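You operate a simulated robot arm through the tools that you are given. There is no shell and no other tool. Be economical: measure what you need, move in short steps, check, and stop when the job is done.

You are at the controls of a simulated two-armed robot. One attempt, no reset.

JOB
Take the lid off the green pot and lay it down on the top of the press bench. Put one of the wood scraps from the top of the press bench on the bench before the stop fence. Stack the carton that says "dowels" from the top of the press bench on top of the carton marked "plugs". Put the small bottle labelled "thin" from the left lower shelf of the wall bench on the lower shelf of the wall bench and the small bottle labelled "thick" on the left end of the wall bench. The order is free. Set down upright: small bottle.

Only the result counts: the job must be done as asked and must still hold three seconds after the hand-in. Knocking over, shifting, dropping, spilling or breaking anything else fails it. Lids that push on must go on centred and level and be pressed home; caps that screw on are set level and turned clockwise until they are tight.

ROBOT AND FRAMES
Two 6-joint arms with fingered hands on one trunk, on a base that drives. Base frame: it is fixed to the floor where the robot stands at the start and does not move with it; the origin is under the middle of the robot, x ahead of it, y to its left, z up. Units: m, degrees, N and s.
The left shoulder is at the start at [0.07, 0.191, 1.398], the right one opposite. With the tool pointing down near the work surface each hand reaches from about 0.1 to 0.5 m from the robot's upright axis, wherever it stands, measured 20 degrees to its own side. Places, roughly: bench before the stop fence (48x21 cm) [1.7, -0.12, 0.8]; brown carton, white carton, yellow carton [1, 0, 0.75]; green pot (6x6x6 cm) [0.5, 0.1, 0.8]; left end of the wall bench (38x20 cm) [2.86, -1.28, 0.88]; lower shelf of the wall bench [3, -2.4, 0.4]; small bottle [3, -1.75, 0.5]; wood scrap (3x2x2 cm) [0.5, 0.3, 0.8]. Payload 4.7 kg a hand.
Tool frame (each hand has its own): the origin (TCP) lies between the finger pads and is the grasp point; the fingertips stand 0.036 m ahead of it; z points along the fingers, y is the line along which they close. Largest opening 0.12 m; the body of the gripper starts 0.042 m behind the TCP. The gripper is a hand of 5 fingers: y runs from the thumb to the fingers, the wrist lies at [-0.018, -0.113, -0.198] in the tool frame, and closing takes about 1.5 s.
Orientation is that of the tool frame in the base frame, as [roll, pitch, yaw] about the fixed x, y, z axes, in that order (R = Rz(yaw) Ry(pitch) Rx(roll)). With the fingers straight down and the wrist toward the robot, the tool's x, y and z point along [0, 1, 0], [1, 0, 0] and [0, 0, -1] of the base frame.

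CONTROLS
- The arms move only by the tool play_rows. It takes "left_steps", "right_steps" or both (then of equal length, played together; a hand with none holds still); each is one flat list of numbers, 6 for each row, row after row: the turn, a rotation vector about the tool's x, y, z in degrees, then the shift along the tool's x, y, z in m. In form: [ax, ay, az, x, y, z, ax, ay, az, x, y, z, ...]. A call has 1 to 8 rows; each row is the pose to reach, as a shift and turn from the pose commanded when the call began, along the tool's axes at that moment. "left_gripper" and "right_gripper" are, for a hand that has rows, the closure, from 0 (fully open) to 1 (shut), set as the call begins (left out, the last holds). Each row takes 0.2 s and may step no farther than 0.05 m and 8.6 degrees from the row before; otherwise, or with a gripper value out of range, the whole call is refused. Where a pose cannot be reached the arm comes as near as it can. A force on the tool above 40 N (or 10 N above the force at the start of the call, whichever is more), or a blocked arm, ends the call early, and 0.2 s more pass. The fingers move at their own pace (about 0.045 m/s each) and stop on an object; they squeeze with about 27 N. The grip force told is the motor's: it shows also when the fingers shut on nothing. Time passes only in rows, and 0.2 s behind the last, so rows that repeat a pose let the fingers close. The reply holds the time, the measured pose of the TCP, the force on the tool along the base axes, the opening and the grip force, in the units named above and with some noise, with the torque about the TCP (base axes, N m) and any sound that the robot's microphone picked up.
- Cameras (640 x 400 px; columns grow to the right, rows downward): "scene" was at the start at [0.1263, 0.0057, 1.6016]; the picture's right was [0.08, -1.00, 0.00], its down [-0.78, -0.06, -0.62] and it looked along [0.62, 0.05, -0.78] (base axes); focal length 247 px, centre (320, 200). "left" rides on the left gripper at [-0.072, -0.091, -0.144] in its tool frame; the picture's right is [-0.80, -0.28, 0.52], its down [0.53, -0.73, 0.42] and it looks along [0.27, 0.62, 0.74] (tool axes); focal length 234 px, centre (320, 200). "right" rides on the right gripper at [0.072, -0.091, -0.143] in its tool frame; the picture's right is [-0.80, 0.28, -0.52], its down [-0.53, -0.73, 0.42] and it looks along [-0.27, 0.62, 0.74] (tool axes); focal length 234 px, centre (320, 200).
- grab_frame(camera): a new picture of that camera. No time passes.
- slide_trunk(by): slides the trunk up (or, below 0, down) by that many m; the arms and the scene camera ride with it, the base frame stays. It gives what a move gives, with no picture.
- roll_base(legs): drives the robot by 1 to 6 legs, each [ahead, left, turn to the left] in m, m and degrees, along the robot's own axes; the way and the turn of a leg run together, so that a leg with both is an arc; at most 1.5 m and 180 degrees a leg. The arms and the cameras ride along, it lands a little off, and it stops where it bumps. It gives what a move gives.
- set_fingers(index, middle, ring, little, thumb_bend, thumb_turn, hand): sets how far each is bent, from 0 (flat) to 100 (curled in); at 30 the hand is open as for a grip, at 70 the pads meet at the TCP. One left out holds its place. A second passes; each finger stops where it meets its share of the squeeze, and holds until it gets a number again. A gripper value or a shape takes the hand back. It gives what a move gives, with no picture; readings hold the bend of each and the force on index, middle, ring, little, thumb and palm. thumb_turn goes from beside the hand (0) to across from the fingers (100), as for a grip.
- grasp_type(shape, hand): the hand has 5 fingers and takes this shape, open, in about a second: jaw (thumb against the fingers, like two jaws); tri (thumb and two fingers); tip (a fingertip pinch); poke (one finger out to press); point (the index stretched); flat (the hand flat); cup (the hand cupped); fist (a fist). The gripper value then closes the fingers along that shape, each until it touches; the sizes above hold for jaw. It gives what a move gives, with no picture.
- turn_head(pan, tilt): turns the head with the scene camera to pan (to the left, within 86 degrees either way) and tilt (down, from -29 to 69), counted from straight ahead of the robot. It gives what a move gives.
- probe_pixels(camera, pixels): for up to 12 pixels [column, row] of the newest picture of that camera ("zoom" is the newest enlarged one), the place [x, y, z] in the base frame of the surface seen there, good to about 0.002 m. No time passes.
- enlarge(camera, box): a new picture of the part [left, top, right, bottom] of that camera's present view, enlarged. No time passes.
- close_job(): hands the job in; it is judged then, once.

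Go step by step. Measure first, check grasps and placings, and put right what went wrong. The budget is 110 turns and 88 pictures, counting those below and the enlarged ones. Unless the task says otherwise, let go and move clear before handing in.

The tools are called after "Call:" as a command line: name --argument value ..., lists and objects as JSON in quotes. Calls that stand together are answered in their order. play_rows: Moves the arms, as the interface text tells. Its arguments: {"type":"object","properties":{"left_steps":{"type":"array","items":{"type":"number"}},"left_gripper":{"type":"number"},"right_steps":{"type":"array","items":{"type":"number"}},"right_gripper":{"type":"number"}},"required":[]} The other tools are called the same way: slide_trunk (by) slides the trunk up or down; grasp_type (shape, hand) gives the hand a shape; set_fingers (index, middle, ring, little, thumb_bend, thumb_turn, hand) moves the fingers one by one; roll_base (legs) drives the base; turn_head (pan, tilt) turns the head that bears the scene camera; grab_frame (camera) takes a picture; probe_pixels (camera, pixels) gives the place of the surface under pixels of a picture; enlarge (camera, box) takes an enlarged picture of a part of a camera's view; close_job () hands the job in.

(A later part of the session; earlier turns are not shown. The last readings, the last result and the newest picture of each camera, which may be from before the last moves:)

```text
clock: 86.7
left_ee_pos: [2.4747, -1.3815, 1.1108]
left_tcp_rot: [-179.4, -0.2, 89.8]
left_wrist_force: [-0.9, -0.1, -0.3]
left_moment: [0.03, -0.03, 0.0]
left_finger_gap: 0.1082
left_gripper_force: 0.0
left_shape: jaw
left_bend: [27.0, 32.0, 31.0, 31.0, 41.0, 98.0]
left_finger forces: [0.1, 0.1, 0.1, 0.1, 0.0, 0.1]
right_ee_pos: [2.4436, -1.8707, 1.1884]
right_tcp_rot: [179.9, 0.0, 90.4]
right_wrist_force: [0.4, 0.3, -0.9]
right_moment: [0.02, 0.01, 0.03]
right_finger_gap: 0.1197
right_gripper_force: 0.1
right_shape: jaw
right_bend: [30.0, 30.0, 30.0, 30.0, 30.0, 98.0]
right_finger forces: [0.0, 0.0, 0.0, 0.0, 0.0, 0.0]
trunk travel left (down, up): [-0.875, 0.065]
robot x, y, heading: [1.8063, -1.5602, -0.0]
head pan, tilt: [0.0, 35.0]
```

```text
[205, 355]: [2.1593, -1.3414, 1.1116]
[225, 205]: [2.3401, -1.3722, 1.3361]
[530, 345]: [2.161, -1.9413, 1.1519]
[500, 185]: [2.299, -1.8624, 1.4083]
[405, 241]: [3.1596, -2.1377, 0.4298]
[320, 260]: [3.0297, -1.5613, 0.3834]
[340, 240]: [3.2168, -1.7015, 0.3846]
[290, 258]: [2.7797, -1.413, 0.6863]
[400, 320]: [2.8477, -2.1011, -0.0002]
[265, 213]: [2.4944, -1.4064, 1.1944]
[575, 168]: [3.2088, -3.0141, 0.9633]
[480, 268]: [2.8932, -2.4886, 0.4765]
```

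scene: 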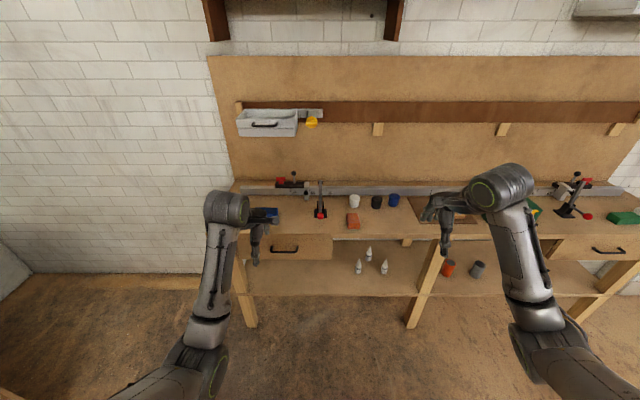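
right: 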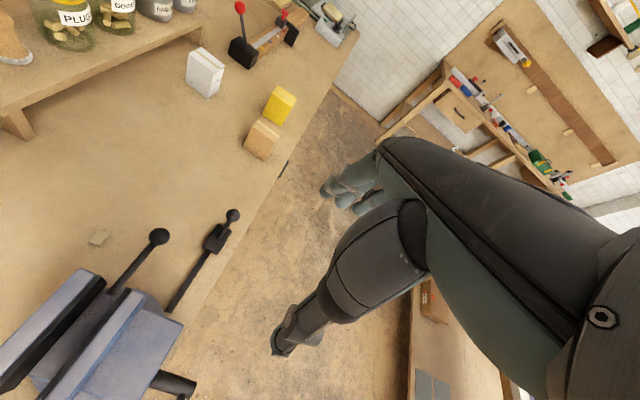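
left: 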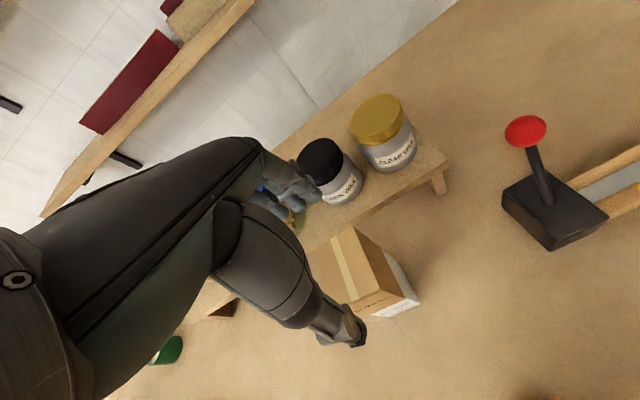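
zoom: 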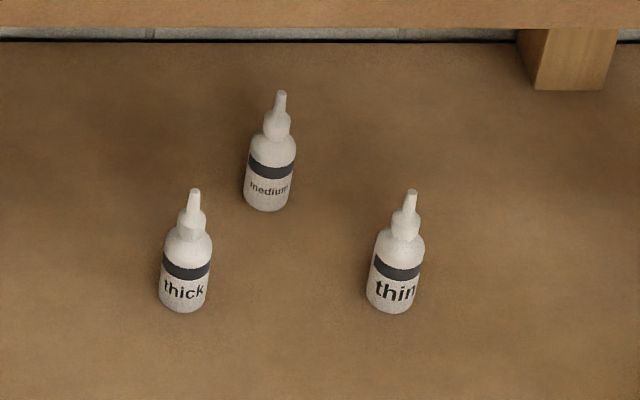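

Bottle axes: thick (2.939,-1.790), thin (2.938,-1.948), tip z 0.505, body ⌀≈34 mm. Plan: fingertip pinch leaning 35° sideways so the nozzle clears the palm, closing along x. First retract the right hand and lean the left hand here in free space.

Call:
play_rows --left_steps '[0, -5, 0, 0, 0, 0, 0, -10, 0, 0, 0, 0, 0, -15, 0, 0, 0, 0, 0, -20, 0, 0, 0, 0, 0, -25, 0, 0, 0, 0, 0, -30, 0, 0, 0, 0, 0, -35, 0, 0, 0, 0, 0, -35, 0, 0, 0, 0]' --right_steps '[0, 0, 0, 0, -0.02, 0.045, 0, 0, 0, 0, -0.05, 0.084, 0, 0, 0, 0, -0.085, 0.118, 0, 0, 0, 0, -0.12, 0.152, 0, 0, 0, 0, -0.16, 0.18, 0, 0, 0, 0, -0.2, 0.208, 0, 0, 0, 0, -0.24, 0.238, 0, 0, 0, 0, -0.28, 0.265]'

Call:
grasp_type --hand "left" --shape "tip"

Call:
grab_frame --camera "scene"

```text
clock: 88.5
left_ee_pos: [2.4736, -1.3805, 1.1114]
left_tcp_rot: [-179.4, 34.9, 90.2]
left_wrist_force: [-1.0, -0.5, 0.5]
left_moment: [0.0, 0.02, 0.01]
left_finger_gap: 0.1079
left_gripper_force: 0.0
left_shape: jaw
left_bend: [27.0, 32.0, 31.0, 31.0, 41.0, 98.0]
left_finger forces: [0.0, 0.0, 0.0, 0.0, 0.1, 0.0]
right_ee_pos: [2.1625, -1.868, 0.923]
right_tcp_rot: [179.7, 0.0, 90.3]
right_wrist_force: [-0.4, -0.2, 0.4]
right_moment: [0.02, 0.02, 0.0]
right_finger_gap: 0.1202
right_gripper_force: 0.0
right_shape: jaw
right_bend: [30.0, 30.0, 30.0, 30.0, 30.0, 98.0]
right_finger forces: [0.1, 0.0, 0.0, 0.0, 0.0, 0.0]
trunk travel left (down, up): [-0.875, 0.065]
robot x, y, heading: [1.8032, -1.5585, 0.2]
head pan, tilt: [0.0, 35.0]
```

```text
clock: 89.4
left_ee_pos: [2.4748, -1.3808, 1.1099]
left_tcp_rot: [-179.2, 34.8, 90.2]
left_wrist_force: [-0.6, 0.4, 0.2]
left_moment: [0.0, -0.02, 0.03]
left_finger_gap: 0.1198
left_gripper_force: 0.1
left_shape: tip
left_bend: [30.0, 98.0, 99.0, 99.0, 30.0, 98.0]
left_finger forces: [0.0, 0.0, 0.0, 0.0, 0.0, 0.0]
right_ee_pos: [2.1644, -1.8673, 0.9227]
right_tcp_rot: [179.8, 0.0, 90.4]
right_wrist_force: [1.1, 0.3, 0.4]
right_moment: [0.0, 0.02, 0.01]
right_finger_gap: 0.1198
right_gripper_force: 0.1
right_shape: jaw
right_bend: [30.0, 30.0, 30.0, 30.0, 30.0, 98.0]
right_finger forces: [0.2, 0.1, 0.0, 0.0, 0.0, 0.1]
trunk travel left (down, up): [-0.875, 0.065]
robot x, y, heading: [1.8107, -1.5646, 0.3]
head pan, tilt: [0.0, 35.0]
```

```text
37 pictures are left
```

scene: 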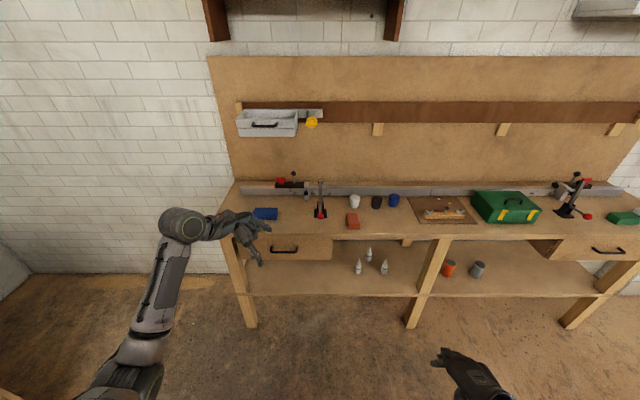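

Lean achieved, view now clear. Probe placement areas.

Call:
probe_pixels --camera "scene" --pixels '[[265, 213], [254, 213], [277, 214], [320, 215], [295, 222], [245, 225], [448, 262], [478, 262], [525, 268], [508, 285], [463, 285], [430, 280]]'

Call:
enlarge --camera "scene" --box '[220, 170, 360, 310]'

Call:
enlarge --camera "scene" --box '[400, 200, 600, 320]'

```text
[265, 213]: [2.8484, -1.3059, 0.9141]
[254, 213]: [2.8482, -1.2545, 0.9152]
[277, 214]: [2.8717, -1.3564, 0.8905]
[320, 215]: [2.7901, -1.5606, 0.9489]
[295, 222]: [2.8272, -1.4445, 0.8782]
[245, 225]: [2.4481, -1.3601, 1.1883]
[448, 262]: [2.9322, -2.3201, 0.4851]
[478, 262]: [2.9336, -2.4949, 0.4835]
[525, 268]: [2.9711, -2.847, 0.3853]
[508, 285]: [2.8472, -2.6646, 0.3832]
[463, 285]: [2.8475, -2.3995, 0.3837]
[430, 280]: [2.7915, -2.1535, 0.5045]
```

```text
2.86 times, centred on (290, 240) of scene
```

zoom: 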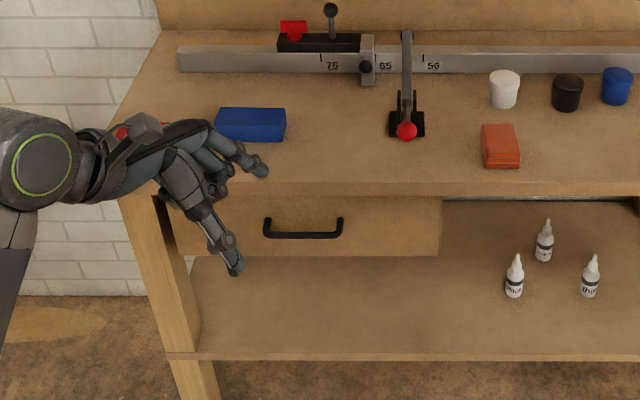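

```text
3.20 times, centred on (500, 260) of scene
```

zoom: 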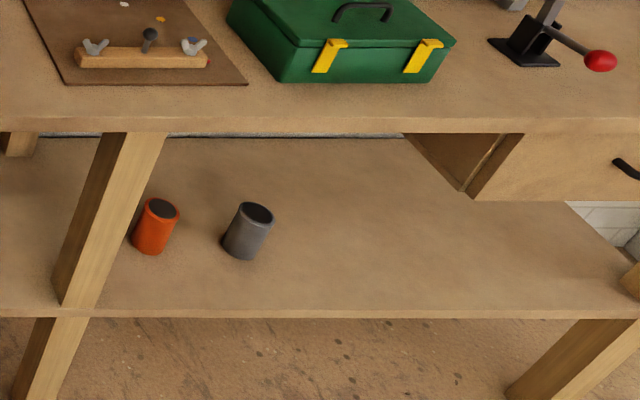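

Call:
probe_pixels --camera "scene" --pixels '[[329, 256], [329, 258], [300, 257], [331, 235], [320, 295], [368, 293], [340, 232], [234, 240]]'

Call:
play_rows --left_steps '[0, -6, 0, 0, 0, 0, 0, -6, 0, 0, 0, 0, 0, -6, 0, 0, 0, 0, 0, -6, 0, 0, 0, 0]' --left_gripper 0.35

Call:
slide_trunk --by -0.66

Call:
grab_frame --camera "scene"

```text
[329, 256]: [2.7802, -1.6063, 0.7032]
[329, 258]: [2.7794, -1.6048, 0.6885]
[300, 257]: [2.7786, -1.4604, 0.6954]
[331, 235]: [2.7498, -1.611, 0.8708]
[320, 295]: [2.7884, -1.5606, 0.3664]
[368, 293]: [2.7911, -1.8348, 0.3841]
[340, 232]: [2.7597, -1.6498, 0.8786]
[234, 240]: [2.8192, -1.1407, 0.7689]
```

```text
clock: 90.4
left_ee_pos: [2.4745, -1.3805, 1.1104]
left_tcp_rot: [-179.2, 40.8, 90.3]
left_wrist_force: [0.9, -0.8, 0.7]
left_moment: [-0.01, -0.01, 0.01]
left_finger_gap: 0.0782
left_gripper_force: 0.0
left_shape: tip
left_bend: [28.0, 98.0, 99.0, 99.0, 63.0, 100.0]
left_finger forces: [0.1, 0.0, 0.0, 0.1, 0.1, 0.1]
right_ee_pos: [2.1638, -1.8679, 0.922]
right_tcp_rot: [179.7, 0.1, 90.3]
right_wrist_force: [0.1, -0.1, -0.4]
right_moment: [0.0, 0.02, -0.03]
right_finger_gap: 0.1202
right_gripper_force: 0.1
right_shape: jaw
right_bend: [30.0, 30.0, 30.0, 30.0, 30.0, 98.0]
right_finger forces: [0.0, 0.1, 0.0, 0.0, 0.0, 0.1]
trunk travel left (down, up): [-0.875, 0.065]
robot x, y, heading: [1.8104, -1.563, 0.4]
head pan, tilt: [0.0, 35.0]
```

```text
refused: -0.66 is not a number from -0.4 to 0.4
```

```text
34 pictures are left
```

scene: 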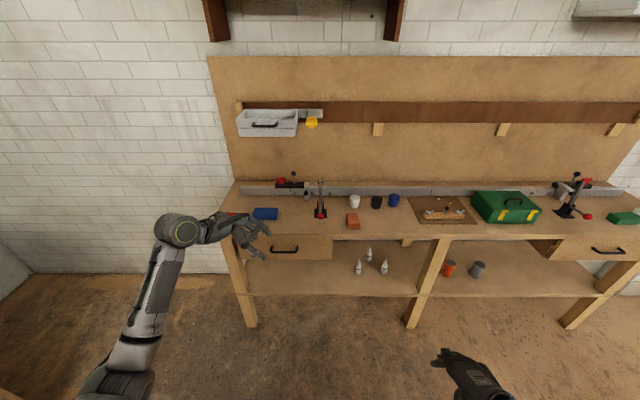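

Trunk moves are limited to 0.4 m; lower in two steps to bring the left TCP to z≈0.43, with the pinch opened wide.

Call:
slide_trunk --by -0.4

Call:
slide_trunk --by -0.28

Call:
turn_head --pan 0 --tilt 15

Call:
play_rows --left_steps '[0, 0, 0, 0, 0, 0, 0, 0, 0, 0, 0, 0, 0, 0, 0, 0, 0, 0]' --left_gripper 0.12

Call:
grab_frame --camera "scene"

```text
clock: 94.2
left_ee_pos: [2.4751, -1.3814, 0.7105]
left_tcp_rot: [-179.3, 40.8, 90.3]
left_wrist_force: [0.5, 0.2, -0.5]
left_moment: [0.0, 0.02, 0.0]
left_finger_gap: 0.0785
left_gripper_force: 0.0
left_shape: tip
left_bend: [28.0, 98.0, 99.0, 99.0, 63.0, 100.0]
left_finger forces: [0.0, 0.0, 0.0, 0.0, 0.1, 0.0]
right_ee_pos: [2.1633, -1.8689, 0.5218]
right_tcp_rot: [179.9, 0.0, 90.3]
right_wrist_force: [-0.5, 0.4, -0.4]
right_moment: [0.0, 0.02, -0.04]
right_finger_gap: 0.12
right_gripper_force: 0.0
right_shape: jaw
right_bend: [30.0, 30.0, 30.0, 30.0, 30.0, 98.0]
right_finger forces: [0.1, 0.0, 0.0, 0.0, 0.1, 0.1]
trunk travel left (down, up): [-0.475, 0.465]
robot x, y, heading: [1.8048, -1.5615, 0.3]
head pan, tilt: [0.0, 35.0]
```

```text
clock: 97.1
left_ee_pos: [2.4741, -1.3808, 0.4301]
left_tcp_rot: [-179.3, 40.8, 90.1]
left_wrist_force: [-0.3, -0.1, -0.4]
left_moment: [-0.01, 0.03, -0.02]
left_finger_gap: 0.0785
left_gripper_force: 0.1
left_shape: tip
left_bend: [28.0, 98.0, 99.0, 99.0, 63.0, 100.0]
left_finger forces: [0.0, 0.1, 0.1, 0.0, 0.0, 0.1]
right_ee_pos: [2.1623, -1.8686, 0.2414]
right_tcp_rot: [179.8, 0.0, 90.3]
right_wrist_force: [0.1, -0.7, 0.3]
right_moment: [0.04, 0.02, 0.0]
right_finger_gap: 0.1198
right_gripper_force: 0.0
right_shape: jaw
right_bend: [30.0, 30.0, 30.0, 30.0, 30.0, 98.0]
right_finger forces: [0.0, 0.0, 0.0, 0.0, 0.0, 0.1]
trunk travel left (down, up): [-0.195, 0.745]
robot x, y, heading: [1.8046, -1.5669, 0.1]
head pan, tilt: [0.0, 35.0]
```

```text
clock: 97.9
left_ee_pos: [2.4754, -1.3803, 0.4308]
left_tcp_rot: [-179.3, 40.8, 90.3]
left_wrist_force: [-0.6, 0.6, -0.2]
left_moment: [0.01, 0.01, 0.02]
left_finger_gap: 0.0784
left_gripper_force: 0.0
left_shape: tip
left_bend: [28.0, 98.0, 99.0, 99.0, 63.0, 100.0]
left_finger forces: [0.0, 0.0, 0.1, 0.1, 0.1, 0.1]
right_ee_pos: [2.1633, -1.868, 0.2427]
right_tcp_rot: [179.9, 0.0, 90.4]
right_wrist_force: [-0.2, 1.1, -0.1]
right_moment: [0.02, 0.0, -0.01]
right_finger_gap: 0.1203
right_gripper_force: 0.0
right_shape: jaw
right_bend: [30.0, 30.0, 30.0, 30.0, 30.0, 98.0]
right_finger forces: [0.0, 0.0, 0.1, 0.0, 0.0, 0.0]
trunk travel left (down, up): [-0.195, 0.745]
robot x, y, heading: [1.8071, -1.561, 0.1]
head pan, tilt: [0.0, 15.0]
```

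```text
clock: 98.7
left_ee_pos: [2.4749, -1.3797, 0.4296]
left_tcp_rot: [-179.4, 40.8, 90.3]
left_wrist_force: [-0.2, -0.5, -0.1]
left_moment: [-0.03, 0.0, 0.01]
left_finger_gap: 0.1054
left_gripper_force: 0.0
left_shape: tip
left_bend: [28.0, 98.0, 99.0, 99.0, 43.0, 98.0]
left_finger forces: [0.0, 0.0, 0.0, 0.0, 0.1, 0.0]
right_ee_pos: [2.1632, -1.8686, 0.242]
right_tcp_rot: [179.8, -0.1, 90.3]
right_wrist_force: [0.3, 0.3, 0.2]
right_moment: [0.01, 0.01, 0.0]
right_finger_gap: 0.12
right_gripper_force: 0.0
right_shape: jaw
right_bend: [30.0, 30.0, 30.0, 30.0, 30.0, 98.0]
right_finger forces: [0.0, 0.1, 0.1, 0.1, 0.1, 0.0]
trunk travel left (down, up): [-0.195, 0.745]
robot x, y, heading: [1.8044, -1.5594, 0.6]
head pan, tilt: [0.0, 15.0]
```

```text
33 pictures are left
```

scene: 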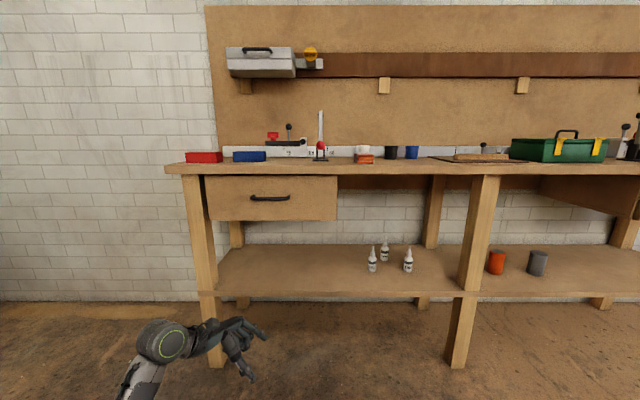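

Robot is lowered; bottles at (372,260),(384,250),(408,260). Strafe right and approach partway.

Call:
roll_base --legs '[[0, -0.335, 0], [0.19, 0, 0]]'

Call:
turn_head --pan 5 --tilt 25

Call:
grab_frame --camera "scene"

```text
clock: 102.1
left_ee_pos: [2.6672, -1.7164, 0.4304]
left_tcp_rot: [-179.3, 40.8, 90.2]
left_wrist_force: [-0.1, -0.1, -0.1]
left_moment: [0.02, -0.01, 0.02]
left_finger_gap: 0.1056
left_gripper_force: 0.0
left_shape: tip
left_bend: [28.0, 98.0, 99.0, 99.0, 43.0, 98.0]
left_finger forces: [0.1, 0.0, 0.1, 0.1, 0.0, 0.0]
right_ee_pos: [2.355, -2.2046, 0.2427]
right_tcp_rot: [179.8, 0.1, 90.5]
right_wrist_force: [0.2, -0.1, -0.7]
right_moment: [-0.02, -0.01, -0.01]
right_finger_gap: 0.1197
right_gripper_force: 0.1
right_shape: jaw
right_bend: [30.0, 30.0, 30.0, 30.0, 30.0, 98.0]
right_finger forces: [0.1, 0.1, 0.1, 0.0, 0.1, 0.1]
trunk travel left (down, up): [-0.195, 0.745]
robot x, y, heading: [1.994, -1.9015, 0.1]
head pan, tilt: [0.0, 15.0]
```

```text
clock: 102.8
left_ee_pos: [2.6669, -1.7172, 0.4305]
left_tcp_rot: [-179.1, 40.7, 90.4]
left_wrist_force: [-0.6, 0.1, 0.2]
left_moment: [-0.03, 0.05, 0.02]
left_finger_gap: 0.1056
left_gripper_force: 0.1
left_shape: tip
left_bend: [28.0, 98.0, 99.0, 99.0, 43.0, 98.0]
left_finger forces: [0.0, 0.0, 0.0, 0.1, 0.1, 0.0]
right_ee_pos: [2.3552, -2.2045, 0.2428]
right_tcp_rot: [179.8, 0.0, 90.4]
right_wrist_force: [-0.1, 0.5, 0.8]
right_moment: [-0.02, -0.03, 0.0]
right_finger_gap: 0.1199
right_gripper_force: 0.0
right_shape: jaw
right_bend: [30.0, 30.0, 30.0, 30.0, 30.0, 98.0]
right_finger forces: [0.1, 0.0, 0.0, 0.1, 0.1, 0.0]
trunk travel left (down, up): [-0.195, 0.745]
robot x, y, heading: [1.9965, -1.8974, 0.3]
head pan, tilt: [5.0, 25.0]
```

```text
32 pictures are left
```

scene: 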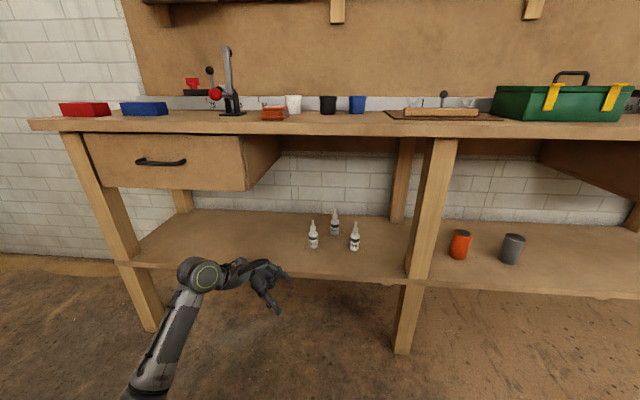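

Path is clear. Move 2 cm left for margin and drive 0.27 m in, so the pinch is beside the "thick" bottle.

Call:
roll_base --legs '[[0, 0.02, -0.2], [0.27, 0, 0]]'

Call:
grab_frame --camera "left"

Call:
grab_frame --camera "scene"

```text
clock: 105.1
left_ee_pos: [2.9394, -1.7038, 0.4299]
left_tcp_rot: [-179.2, 40.8, 89.7]
left_wrist_force: [-0.3, -0.5, 1.6]
left_moment: [-0.03, 0.02, 0.0]
left_finger_gap: 0.1053
left_gripper_force: 0.1
left_shape: tip
left_bend: [28.0, 98.0, 99.0, 99.0, 43.0, 98.0]
left_finger forces: [0.1, 0.1, 0.1, 0.0, 0.1, 0.1]
right_ee_pos: [2.6216, -2.1886, 0.2419]
right_tcp_rot: [179.8, 0.0, 89.9]
right_wrist_force: [0.4, 0.7, -0.3]
right_moment: [0.02, 0.0, -0.03]
right_finger_gap: 0.1198
right_gripper_force: 0.0
right_shape: jaw
right_bend: [30.0, 30.0, 30.0, 30.0, 30.0, 98.0]
right_finger forces: [0.0, 0.0, 0.0, 0.0, 0.0, 0.0]
trunk travel left (down, up): [-0.195, 0.745]
robot x, y, heading: [2.2683, -1.8812, -0.4]
head pan, tilt: [5.0, 25.0]
```

```text
31 pictures are left
```

left: 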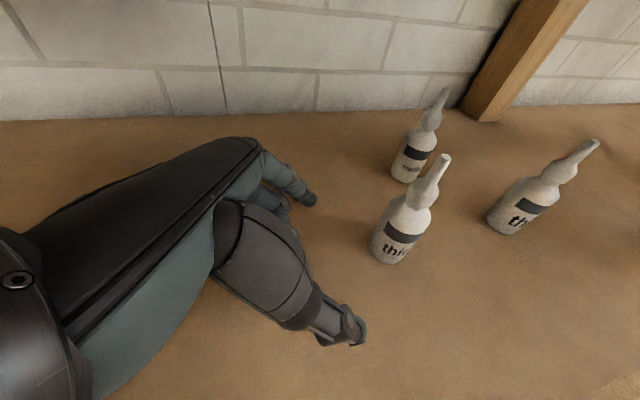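

```text
30 pictures are left
```

scene: 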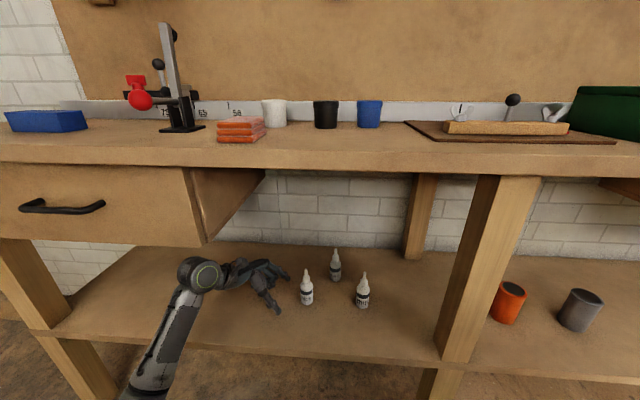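

The pinch is beside "thick". Slide 7.3 cm toward -y so the bottle enters between index and thumb.

Call:
play_rows --left_steps '[0, 0, 0, -0.014, 0, 0.012, 0, 0, 0, -0.028, 0, 0.024, 0, 0, 0, -0.042, 0, 0.036, 0, 0, 0, -0.0553, 0.001, 0.0477]'

Call:
grab_frame --camera "left"

```text
clock: 106.1
left_ee_pos: [2.9393, -1.7782, 0.4322]
left_tcp_rot: [-179.3, 40.8, 89.7]
left_wrist_force: [0.3, 0.1, -0.6]
left_moment: [0.03, -0.01, 0.03]
left_finger_gap: 0.1056
left_gripper_force: 0.1
left_shape: tip
left_bend: [28.0, 98.0, 99.0, 99.0, 43.0, 98.0]
left_finger forces: [0.0, 0.0, 0.0, 0.0, 0.0, 0.0]
right_ee_pos: [2.6233, -2.1886, 0.2434]
right_tcp_rot: [179.8, 0.1, 89.8]
right_wrist_force: [0.9, 0.1, -0.3]
right_moment: [-0.04, -0.03, 0.01]
right_finger_gap: 0.1198
right_gripper_force: 0.0
right_shape: jaw
right_bend: [30.0, 30.0, 30.0, 30.0, 30.0, 98.0]
right_finger forces: [0.0, 0.1, 0.1, 0.1, 0.1, 0.1]
trunk travel left (down, up): [-0.195, 0.745]
robot x, y, heading: [2.2692, -1.879, -0.3]
head pan, tilt: [5.0, 25.0]
```

```text
29 pictures are left
```

left: 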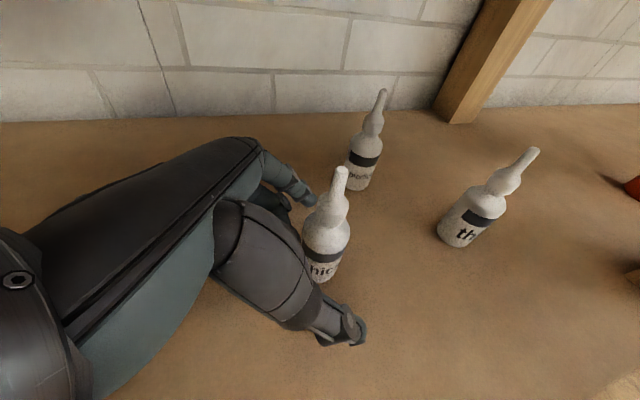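

"Thick" is between index and thumb. Close gently.

Call:
play_rows --left_steps '[0, 0, 0, 0, 0, 0, 0, 0, 0, 0, 0, 0, 0, 0, 0, 0, 0, 0, 0, 0, 0, 0, 0, 0, 0, 0, 0, 0, 0, 0, 0, 0, 0, 0, 0, 0, 0, 0, 0, 0, 0, 0, 0, 0, 0, 0, 0, 0]' --left_gripper 1

Call:
grab_frame --camera "left"

```text
clock: 107.9
left_ee_pos: [2.9396, -1.7778, 0.4322]
left_tcp_rot: [-179.2, 40.8, 89.6]
left_wrist_force: [0.3, 0.0, 0.6]
left_moment: [0.0, 0.01, 0.03]
left_finger_gap: 0.029
left_gripper_force: 27.0
left_shape: tip
left_bend: [73.0, 100.0, 100.0, 100.0, 75.0, 100.0]
left_finger forces: [22.6, 0.0, 0.1, 0.1, 23.8, 0.0]
right_ee_pos: [2.6235, -2.1892, 0.2409]
right_tcp_rot: [179.9, 0.0, 89.8]
right_wrist_force: [0.0, -0.1, -0.4]
right_moment: [0.0, -0.01, -0.01]
right_finger_gap: 0.1199
right_gripper_force: 0.0
right_shape: jaw
right_bend: [30.0, 30.0, 30.0, 30.0, 30.0, 98.0]
right_finger forces: [0.0, 0.0, 0.1, 0.0, 0.0, 0.1]
trunk travel left (down, up): [-0.195, 0.745]
robot x, y, heading: [2.2711, -1.8756, -0.3]
head pan, tilt: [5.0, 25.0]
```

```text
28 pictures are left
```

left: 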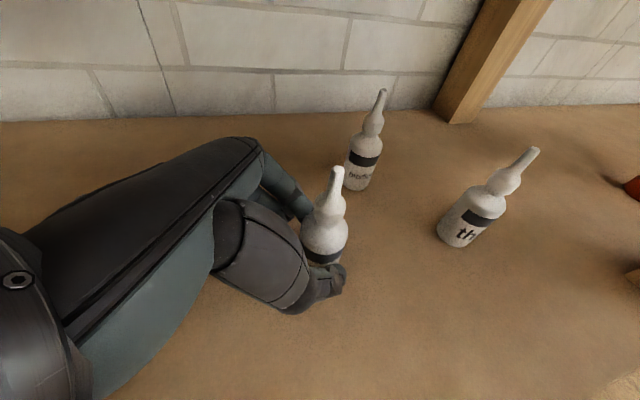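

Bottle held upright (gap 0.029, ~23 N). Lift 2 cm and back straight out.

Call:
play_rows --left_steps '[0, 0, 0, -0.0065, 0, -0.0076, 0, 0, 0, -0.0131, 0, -0.0151, 0, 0, 0, -0.0131, 0, -0.0151]'

Call:
roll_base --legs '[[-0.48, 0, 0.3]]'

Call:
grab_frame --camera "left"

```text
clock: 108.7
left_ee_pos: [2.9404, -1.776, 0.4507]
left_tcp_rot: [-179.3, 40.8, 89.7]
left_wrist_force: [0.4, -0.3, -1.2]
left_moment: [0.02, -0.01, -0.01]
left_finger_gap: 0.029
left_gripper_force: 27.2
left_shape: tip
left_bend: [73.0, 100.0, 100.0, 100.0, 75.0, 100.0]
left_finger forces: [22.7, 0.1, 0.0, 0.0, 23.6, 0.0]
right_ee_pos: [2.6232, -2.188, 0.2416]
right_tcp_rot: [179.9, -0.1, 89.8]
right_wrist_force: [0.3, -0.5, -0.2]
right_moment: [0.03, 0.01, 0.0]
right_finger_gap: 0.12
right_gripper_force: 0.1
right_shape: jaw
right_bend: [30.0, 30.0, 30.0, 30.0, 30.0, 98.0]
right_finger forces: [0.1, 0.0, 0.0, 0.1, 0.0, 0.1]
trunk travel left (down, up): [-0.195, 0.745]
robot x, y, heading: [2.2693, -1.878, -0.5]
head pan, tilt: [5.0, 25.0]
```

```text
clock: 111.6
left_ee_pos: [2.4645, -1.7663, 0.4497]
left_tcp_rot: [-179.1, 40.7, 90.7]
left_wrist_force: [0.9, 0.5, 0.0]
left_moment: [0.0, -0.01, 0.03]
left_finger_gap: 0.0291
left_gripper_force: 27.0
left_shape: tip
left_bend: [73.0, 100.0, 100.0, 100.0, 75.0, 100.0]
left_finger forces: [22.7, 0.1, 0.0, 0.0, 23.7, 0.1]
right_ee_pos: [2.1546, -2.184, 0.2423]
right_tcp_rot: [179.9, 0.1, 90.6]
right_wrist_force: [-0.1, 0.0, -0.2]
right_moment: [0.01, 0.0, -0.03]
right_finger_gap: 0.12
right_gripper_force: 0.0
right_shape: jaw
right_bend: [30.0, 30.0, 30.0, 30.0, 30.0, 98.0]
right_finger forces: [0.1, 0.1, 0.0, 0.0, 0.0, 0.1]
trunk travel left (down, up): [-0.195, 0.745]
robot x, y, heading: [1.7964, -1.8816, 0.4]
head pan, tilt: [5.0, 25.0]
stopped in leg 1: the robot was blocked; the commanded pose is now the measured one
```

```text
27 pictures are left
```

left: 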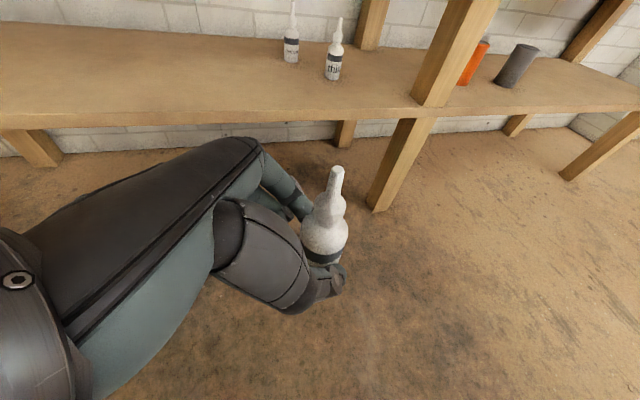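

The base touched something behind at the end of backing; I'll nudge forward. Then raise the trunk and strafe to the left end of the wall bench for a look.

Call:
roll_base --legs '[[0.04, 0, 0], [0, 0.5, -0.4]]'

Call:
slide_trunk --by 0.4

Call:
slide_trunk --by 0.17

Call:
turn_head --pan 5 --tilt 35

Call:
grab_frame --camera "scene"

```text
clock: 114.9
left_ee_pos: [2.5033, -1.2845, 0.45]
left_tcp_rot: [-179.2, 40.8, 90.1]
left_wrist_force: [0.1, 1.2, -0.8]
left_moment: [0.0, 0.0, -0.02]
left_finger_gap: 0.0289
left_gripper_force: 27.3
left_shape: tip
left_bend: [73.0, 100.0, 100.0, 100.0, 75.0, 100.0]
left_finger forces: [22.7, 0.0, 0.0, 0.0, 23.7, 0.0]
right_ee_pos: [2.1883, -1.6993, 0.2412]
right_tcp_rot: [179.9, 0.0, 90.2]
right_wrist_force: [0.0, 0.1, -0.3]
right_moment: [-0.02, 0.0, 0.01]
right_finger_gap: 0.1202
right_gripper_force: 0.1
right_shape: jaw
right_bend: [30.0, 30.0, 30.0, 30.0, 30.0, 98.0]
right_finger forces: [0.1, 0.1, 0.0, 0.0, 0.0, 0.0]
trunk travel left (down, up): [-0.195, 0.745]
robot x, y, heading: [1.8326, -1.3938, -0.0]
head pan, tilt: [5.0, 25.0]
```

```text
clock: 118.8
left_ee_pos: [2.5029, -1.2838, 0.8497]
left_tcp_rot: [-179.3, 40.8, 90.2]
left_wrist_force: [-0.2, -0.4, -0.9]
left_moment: [0.02, 0.0, 0.01]
left_finger_gap: 0.029
left_gripper_force: 27.3
left_shape: tip
left_bend: [73.0, 100.0, 100.0, 100.0, 75.0, 100.0]
left_finger forces: [22.7, 0.1, 0.0, 0.0, 23.7, 0.1]
right_ee_pos: [2.1893, -1.6983, 0.6416]
right_tcp_rot: [179.8, 0.0, 90.2]
right_wrist_force: [0.3, 1.0, 0.3]
right_moment: [0.04, -0.02, -0.02]
right_finger_gap: 0.1196
right_gripper_force: 0.0
right_shape: jaw
right_bend: [30.0, 30.0, 30.0, 30.0, 30.0, 98.0]
right_finger forces: [0.0, 0.0, 0.0, 0.0, 0.0, 0.0]
trunk travel left (down, up): [-0.595, 0.345]
robot x, y, heading: [1.8325, -1.3899, 0.4]
head pan, tilt: [5.0, 25.0]
```

```text
clock: 120.7
left_ee_pos: [2.5048, -1.2832, 1.019]
left_tcp_rot: [-179.1, 40.8, 90.4]
left_wrist_force: [0.2, -0.4, -1.1]
left_moment: [-0.01, -0.01, 0.02]
left_finger_gap: 0.0289
left_gripper_force: 26.4
left_shape: tip
left_bend: [73.0, 100.0, 100.0, 100.0, 75.0, 100.0]
left_finger forces: [22.8, 0.1, 0.0, 0.0, 23.7, 0.0]
right_ee_pos: [2.1901, -1.6983, 0.8118]
right_tcp_rot: [180.0, -0.1, 90.1]
right_wrist_force: [-0.5, 0.3, 0.4]
right_moment: [-0.01, 0.0, 0.03]
right_finger_gap: 0.1197
right_gripper_force: 0.1
right_shape: jaw
right_bend: [30.0, 30.0, 30.0, 30.0, 30.0, 98.0]
right_finger forces: [0.0, 0.0, 0.1, 0.0, 0.0, 0.1]
trunk travel left (down, up): [-0.765, 0.175]
robot x, y, heading: [1.8361, -1.3893, -0.1]
head pan, tilt: [5.0, 25.0]
```

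```text
clock: 121.4
left_ee_pos: [2.5045, -1.2857, 1.0194]
left_tcp_rot: [-179.2, 40.8, 90.2]
left_wrist_force: [0.7, 0.2, -0.8]
left_moment: [0.04, -0.02, 0.01]
left_finger_gap: 0.0289
left_gripper_force: 27.3
left_shape: tip
left_bend: [73.0, 100.0, 100.0, 100.0, 75.0, 100.0]
left_finger forces: [22.8, 0.1, 0.0, 0.0, 23.6, 0.0]
right_ee_pos: [2.1891, -1.6979, 0.8132]
right_tcp_rot: [179.9, 0.0, 90.2]
right_wrist_force: [-1.0, -0.2, -0.1]
right_moment: [-0.03, 0.0, -0.02]
right_finger_gap: 0.1201
right_gripper_force: 0.1
right_shape: jaw
right_bend: [30.0, 30.0, 30.0, 30.0, 30.0, 98.0]
right_finger forces: [0.1, 0.0, 0.1, 0.1, 0.1, 0.0]
trunk travel left (down, up): [-0.765, 0.175]
robot x, y, heading: [1.8331, -1.3919, -0.1]
head pan, tilt: [5.0, 35.0]
```

```text
26 pictures are left
```

scene: 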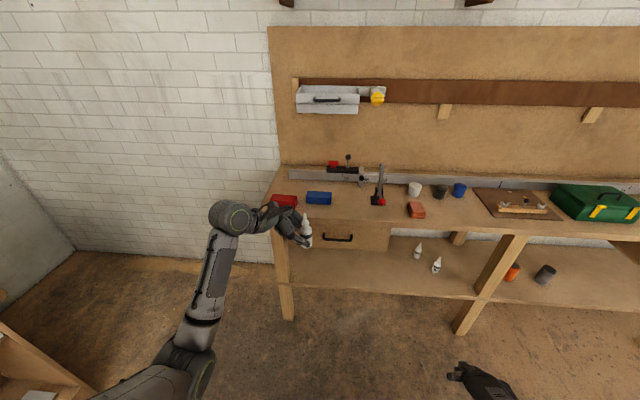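

Call:
enlarge --camera "scene" --box '[255, 155, 415, 255]'

Call:
probe_pixels --camera "zoom" --pixels '[[75, 180], [170, 195], [206, 160], [300, 165], [300, 197], [207, 190], [330, 210], [260, 235], [400, 230], [60, 160], [460, 190], [350, 170]]'

```text
4.00 times, centred on (335, 205) of scene
```

zoom: 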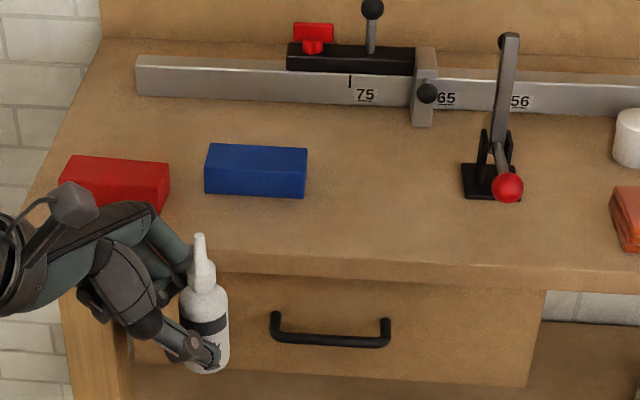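

```text
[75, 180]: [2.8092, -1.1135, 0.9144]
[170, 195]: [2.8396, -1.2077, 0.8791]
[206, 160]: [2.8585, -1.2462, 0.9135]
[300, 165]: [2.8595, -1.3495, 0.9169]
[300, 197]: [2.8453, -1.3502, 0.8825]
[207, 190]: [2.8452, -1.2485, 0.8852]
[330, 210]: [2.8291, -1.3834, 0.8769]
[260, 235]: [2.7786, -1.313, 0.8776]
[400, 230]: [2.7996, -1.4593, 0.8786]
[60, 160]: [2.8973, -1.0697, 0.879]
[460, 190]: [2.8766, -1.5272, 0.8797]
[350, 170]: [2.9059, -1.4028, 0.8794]
```

Call:
probe_pixels --camera "zoom" --pixels '[[95, 305], [110, 315], [85, 290], [130, 318], [60, 290], [100, 265], [150, 330], [180, 350], [205, 368], [10, 300], [165, 225], [20, 240]]'

Call:
enlarge --camera "scene" --box '[200, 185, 330, 265]'

```text
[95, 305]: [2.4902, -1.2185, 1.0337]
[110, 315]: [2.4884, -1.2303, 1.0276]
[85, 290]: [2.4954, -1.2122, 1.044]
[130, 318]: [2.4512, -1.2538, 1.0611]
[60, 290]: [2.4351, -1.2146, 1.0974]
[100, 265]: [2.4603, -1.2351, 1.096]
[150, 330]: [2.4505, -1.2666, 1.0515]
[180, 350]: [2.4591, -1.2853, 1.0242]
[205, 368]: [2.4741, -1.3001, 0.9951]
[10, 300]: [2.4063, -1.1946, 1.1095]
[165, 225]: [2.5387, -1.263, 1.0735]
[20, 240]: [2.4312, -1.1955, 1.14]
```

```text
4.92 times, centred on (265, 225) of scene
```

zoom: 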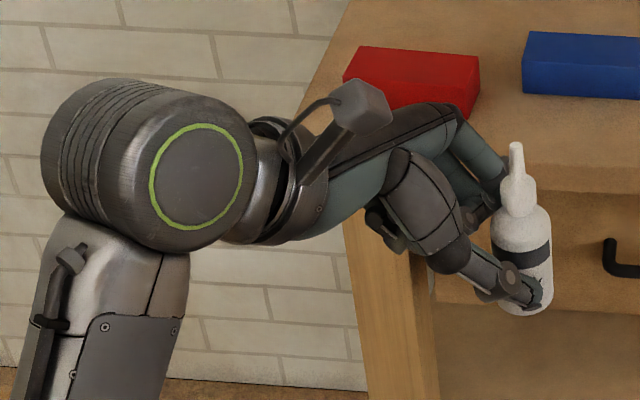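

Curled knuckles sit about 1 cm above TCP level, so they'll clear the blue box. Target bottle spot (2.81,-1.41), free bench; drive there.

Call:
roll_base --legs '[[0, -0.111, 0], [0.309, 0, 0]]'

Call:
grab_frame --camera "scene"

Call:
grab_frame --camera "left"

```text
clock: 124.2
left_ee_pos: [2.8086, -1.4007, 1.0196]
left_tcp_rot: [-179.3, 40.9, 89.8]
left_wrist_force: [0.1, -0.1, -0.7]
left_moment: [0.01, 0.01, -0.03]
left_finger_gap: 0.0288
left_gripper_force: 27.2
left_shape: tip
left_bend: [73.0, 100.0, 100.0, 100.0, 75.0, 100.0]
left_finger forces: [22.8, 0.0, 0.0, 0.0, 23.6, 0.0]
right_ee_pos: [2.4909, -1.8123, 0.812]
right_tcp_rot: [179.8, 0.0, 89.7]
right_wrist_force: [0.4, 0.1, 0.6]
right_moment: [-0.02, -0.01, 0.0]
right_finger_gap: 0.12
right_gripper_force: 0.1
right_shape: jaw
right_bend: [30.0, 30.0, 30.0, 30.0, 30.0, 98.0]
right_finger forces: [0.1, 0.1, 0.1, 0.0, 0.1, 0.0]
trunk travel left (down, up): [-0.765, 0.175]
robot x, y, heading: [2.1359, -1.5004, -0.2]
head pan, tilt: [5.0, 35.0]
```

```text
23 pictures are left
```

scene: 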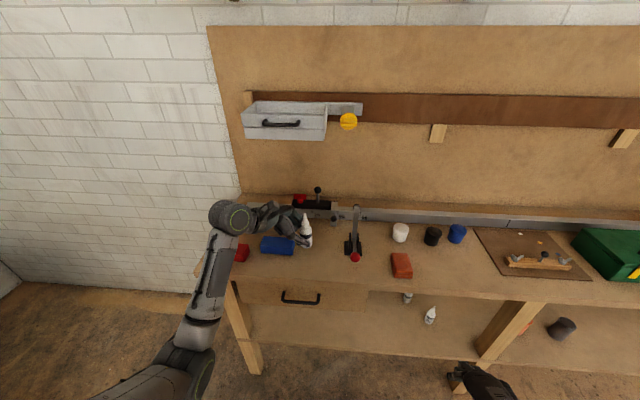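

```text
22 pictures are left
```

left: 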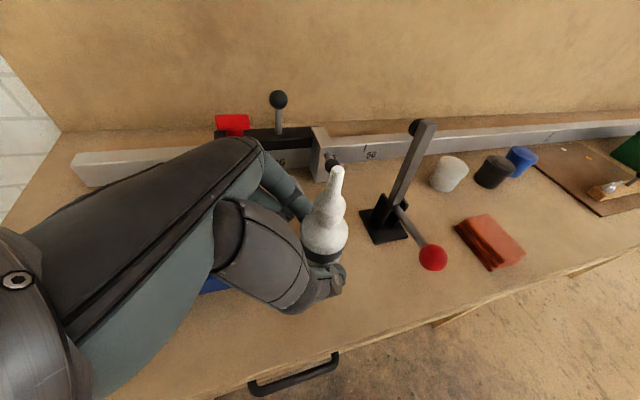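

In position, clear of the blue box and lever. Lower the trunk 8.3 cm, then final touch-down with the arm.

Call:
slide_trunk --by -0.083

Call:
play_rows --left_steps '[0, 0, 0, 0.0016, 0, 0.0019, 0, 0, 0, 0.0029, 0, 0.0034, 0, 0, 0, 0.0039, 0, 0.0045, 0, 0, 0, 0.0046, 0, 0.0053]'

Call:
enlarge --camera "left" --box '[220, 140, 440, 320]'

```text
clock: 125.4
left_ee_pos: [2.8076, -1.3989, 0.9365]
left_tcp_rot: [-179.3, 40.8, 89.7]
left_wrist_force: [-0.1, 0.4, -1.0]
left_moment: [0.01, -0.03, 0.0]
left_finger_gap: 0.0289
left_gripper_force: 27.1
left_shape: tip
left_bend: [73.0, 100.0, 100.0, 100.0, 75.0, 100.0]
left_finger forces: [22.7, 0.0, 0.0, 0.0, 23.8, 0.0]
right_ee_pos: [2.4904, -1.8102, 0.7287]
right_tcp_rot: [180.0, 0.0, 89.7]
right_wrist_force: [0.4, -0.4, -0.3]
right_moment: [-0.01, -0.01, 0.02]
right_finger_gap: 0.1199
right_gripper_force: 0.1
right_shape: jaw
right_bend: [30.0, 30.0, 30.0, 30.0, 30.0, 98.0]
right_finger forces: [0.0, 0.0, 0.0, 0.0, 0.0, 0.1]
trunk travel left (down, up): [-0.682, 0.258]
robot x, y, heading: [2.1332, -1.5011, -0.5]
head pan, tilt: [5.0, 35.0]
```

```text
clock: 126.4
left_ee_pos: [2.808, -1.3982, 0.9327]
left_tcp_rot: [-179.2, 40.9, 89.8]
left_wrist_force: [-0.4, -0.2, -0.9]
left_moment: [0.01, 0.01, 0.03]
left_finger_gap: 0.0288
left_gripper_force: 26.4
left_shape: tip
left_bend: [73.0, 100.0, 100.0, 100.0, 75.0, 100.0]
left_finger forces: [22.8, 0.1, 0.0, 0.0, 23.7, 0.0]
right_ee_pos: [2.4916, -1.8113, 0.7282]
right_tcp_rot: [179.9, 0.0, 89.8]
right_wrist_force: [0.3, -0.1, -0.3]
right_moment: [-0.02, -0.01, 0.01]
right_finger_gap: 0.1198
right_gripper_force: 0.0
right_shape: jaw
right_bend: [30.0, 30.0, 30.0, 30.0, 30.0, 98.0]
right_finger forces: [0.0, 0.0, 0.1, 0.0, 0.1, 0.1]
trunk travel left (down, up): [-0.682, 0.258]
robot x, y, heading: [2.1399, -1.5018, -0.5]
head pan, tilt: [5.0, 35.0]
```

```text
2.22 times, centred on (330, 230) of left
```

zoom: 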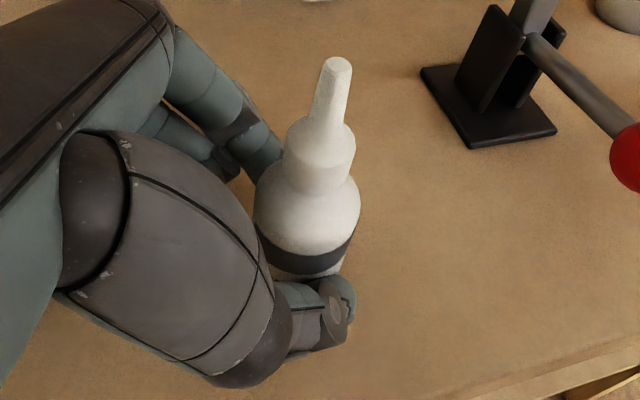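

Call:
play_rows --left_steps '[0, 0, 0, 0.001, 0, 0.0011, 0, 0, 0, 0.002, 0, 0.0023, 0, 0, 0, 0.003, 0, 0.0034, 0, 0, 0, 0.003, 0, 0.0034]'

```text
clock: 127.4
left_ee_pos: [2.8075, -1.398, 0.9249]
left_tcp_rot: [-179.2, 40.7, 89.9]
left_wrist_force: [-0.2, 0.1, 1.6]
left_moment: [0.0, -0.07, -0.01]
left_finger_gap: 0.0288
left_gripper_force: 26.9
left_shape: tip
left_bend: [73.0, 100.0, 100.0, 100.0, 75.0, 100.0]
left_finger forces: [23.0, 0.0, 0.0, 0.0, 23.8, 0.0]
right_ee_pos: [2.4908, -1.8119, 0.729]
right_tcp_rot: [180.0, -0.1, 89.8]
right_wrist_force: [-0.2, -0.4, 0.4]
right_moment: [0.0, -0.01, 0.01]
right_finger_gap: 0.1202
right_gripper_force: 0.1
right_shape: jaw
right_bend: [30.0, 30.0, 30.0, 30.0, 30.0, 98.0]
right_finger forces: [0.0, 0.0, 0.0, 0.1, 0.0, 0.0]
trunk travel left (down, up): [-0.682, 0.258]
robot x, y, heading: [2.1355, -1.5083, -0.2]
head pan, tilt: [5.0, 35.0]
```

Contact made (force now supports). Open and retreat along the finger axis (up-left).

Call:
play_rows --left_steps '[0, 0, 0, 0, 0, 0, 0, 0, 0, 0, 0, 0, 0, 0, 0, 0, 0, 0, 0, 0, 0, 0, 0, 0, 0, 0, 0, 0, 0, 0, 0, 0, 0, 0.0, 0, -0.02, 0, 0, 0, 0, 0, -0.06, 0, 0, 0, 0, 0, -0.1]' --left_gripper 0.12

Call:
grab_frame --camera "left"

```text
clock: 129.2
left_ee_pos: [2.8091, -1.3317, 1.0031]
left_tcp_rot: [-179.2, 40.9, 89.6]
left_wrist_force: [-0.5, 0.1, -0.4]
left_moment: [0.0, 0.0, 0.04]
left_finger_gap: 0.1055
left_gripper_force: 0.0
left_shape: tip
left_bend: [29.0, 98.0, 99.0, 99.0, 43.0, 98.0]
left_finger forces: [0.0, 0.0, 0.0, 0.0, 0.0, 0.0]
right_ee_pos: [2.49, -1.8122, 0.729]
right_tcp_rot: [180.0, -0.1, 89.8]
right_wrist_force: [0.0, 0.8, 0.0]
right_moment: [-0.06, -0.02, -0.01]
right_finger_gap: 0.1198
right_gripper_force: 0.1
right_shape: jaw
right_bend: [30.0, 30.0, 30.0, 30.0, 30.0, 98.0]
right_finger forces: [0.1, 0.0, 0.0, 0.1, 0.0, 0.0]
trunk travel left (down, up): [-0.682, 0.258]
robot x, y, heading: [2.139, -1.4963, -0.1]
head pan, tilt: [5.0, 35.0]
```

```text
20 pictures are left
```

left: 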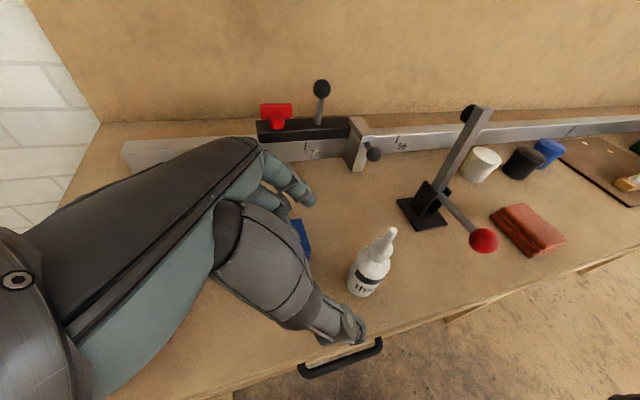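

"Thick" stands upright on the bench at pixel (370,270). Raise, back off, then lower again for "thin".

Call:
slide_trunk --by 0.08

Call:
roll_base --legs '[[-0.28, 0, 0]]'

Call:
enlarge --camera "scene" --box '[200, 150, 480, 325]'

Call:
slide_trunk --by -0.4

Call:
slide_trunk --by -0.251

```text
clock: 130.4
left_ee_pos: [2.8097, -1.3334, 1.0833]
left_tcp_rot: [-179.0, 40.8, 89.9]
left_wrist_force: [-0.1, 0.4, 1.0]
left_moment: [0.02, 0.02, 0.0]
left_finger_gap: 0.1057
left_gripper_force: 0.1
left_shape: tip
left_bend: [29.0, 98.0, 99.0, 99.0, 43.0, 98.0]
left_finger forces: [0.1, 0.0, 0.0, 0.0, 0.0, 0.1]
right_ee_pos: [2.4916, -1.8108, 0.8088]
right_tcp_rot: [180.0, -0.1, 89.8]
right_wrist_force: [-0.2, 0.0, -0.3]
right_moment: [-0.02, 0.01, -0.01]
right_finger_gap: 0.1201
right_gripper_force: 0.1
right_shape: jaw
right_bend: [30.0, 30.0, 30.0, 30.0, 30.0, 98.0]
right_finger forces: [0.0, 0.0, 0.0, 0.1, 0.1, 0.0]
trunk travel left (down, up): [-0.762, 0.178]
robot x, y, heading: [2.1347, -1.5039, -0.3]
head pan, tilt: [5.0, 35.0]
```

```text
clock: 132.4
left_ee_pos: [2.5196, -1.331, 1.0832]
left_tcp_rot: [-179.2, 40.7, 89.9]
left_wrist_force: [-0.8, 0.1, 0.2]
left_moment: [0.03, 0.0, -0.01]
left_finger_gap: 0.1054
left_gripper_force: 0.0
left_shape: tip
left_bend: [29.0, 98.0, 99.0, 99.0, 43.0, 98.0]
left_finger forces: [0.1, 0.0, 0.0, 0.0, 0.0, 0.0]
right_ee_pos: [2.2012, -1.8098, 0.8078]
right_tcp_rot: [179.9, 0.0, 89.9]
right_wrist_force: [-0.2, 0.3, 0.0]
right_moment: [0.01, 0.0, -0.02]
right_finger_gap: 0.1199
right_gripper_force: 0.0
right_shape: jaw
right_bend: [30.0, 30.0, 30.0, 30.0, 30.0, 98.0]
right_finger forces: [0.0, 0.0, 0.1, 0.0, 0.1, 0.0]
trunk travel left (down, up): [-0.762, 0.178]
robot x, y, heading: [1.8423, -1.4999, -0.2]
head pan, tilt: [5.0, 35.0]
```

```text
2.29 times, centred on (340, 238) of scene
```

zoom: 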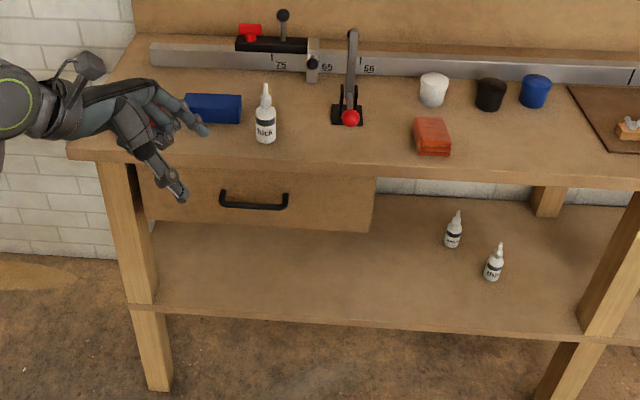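

```text
clock: 136.2
left_ee_pos: [2.5199, -1.3306, 0.6829]
left_tcp_rot: [-179.2, 40.8, 89.9]
left_wrist_force: [0.2, -0.4, -0.3]
left_moment: [0.02, 0.02, 0.0]
left_finger_gap: 0.1052
left_gripper_force: 0.0
left_shape: tip
left_bend: [29.0, 98.0, 99.0, 99.0, 43.0, 98.0]
left_finger forces: [0.0, 0.0, 0.1, 0.0, 0.0, 0.0]
right_ee_pos: [2.2021, -1.8107, 0.4084]
right_tcp_rot: [179.9, 0.0, 89.8]
right_wrist_force: [0.6, -0.5, 0.2]
right_moment: [0.02, -0.01, 0.0]
right_finger_gap: 0.1197
right_gripper_force: 0.0
right_shape: jaw
right_bend: [30.0, 30.0, 30.0, 30.0, 30.0, 98.0]
right_finger forces: [0.0, 0.1, 0.1, 0.1, 0.1, 0.0]
trunk travel left (down, up): [-0.362, 0.578]
robot x, y, heading: [1.8482, -1.4998, -0.3]
head pan, tilt: [5.0, 35.0]
```

```text
clock: 138.8
left_ee_pos: [2.5205, -1.3299, 0.4328]
left_tcp_rot: [-179.2, 41.1, 89.7]
left_wrist_force: [0.2, 0.0, 1.1]
left_moment: [-0.02, 0.0, -0.03]
left_finger_gap: 0.1056
left_gripper_force: 0.1
left_shape: tip
left_bend: [29.0, 98.0, 99.0, 99.0, 43.0, 98.0]
left_finger forces: [0.0, 0.1, 0.0, 0.1, 0.1, 0.0]
right_ee_pos: [2.1988, -1.8219, 0.1616]
right_tcp_rot: [-179.7, 2.2, 90.5]
right_wrist_force: [0.2, -0.1, 0.3]
right_moment: [-0.03, -0.01, 0.04]
right_finger_gap: 0.1199
right_gripper_force: 0.0
right_shape: jaw
right_bend: [30.0, 30.0, 30.0, 30.0, 30.0, 98.0]
right_finger forces: [0.0, 0.0, 0.0, 0.0, 0.1, 0.0]
trunk travel left (down, up): [-0.111, 0.829]
robot x, y, heading: [1.8494, -1.5022, -0.4]
head pan, tilt: [5.0, 35.0]
```

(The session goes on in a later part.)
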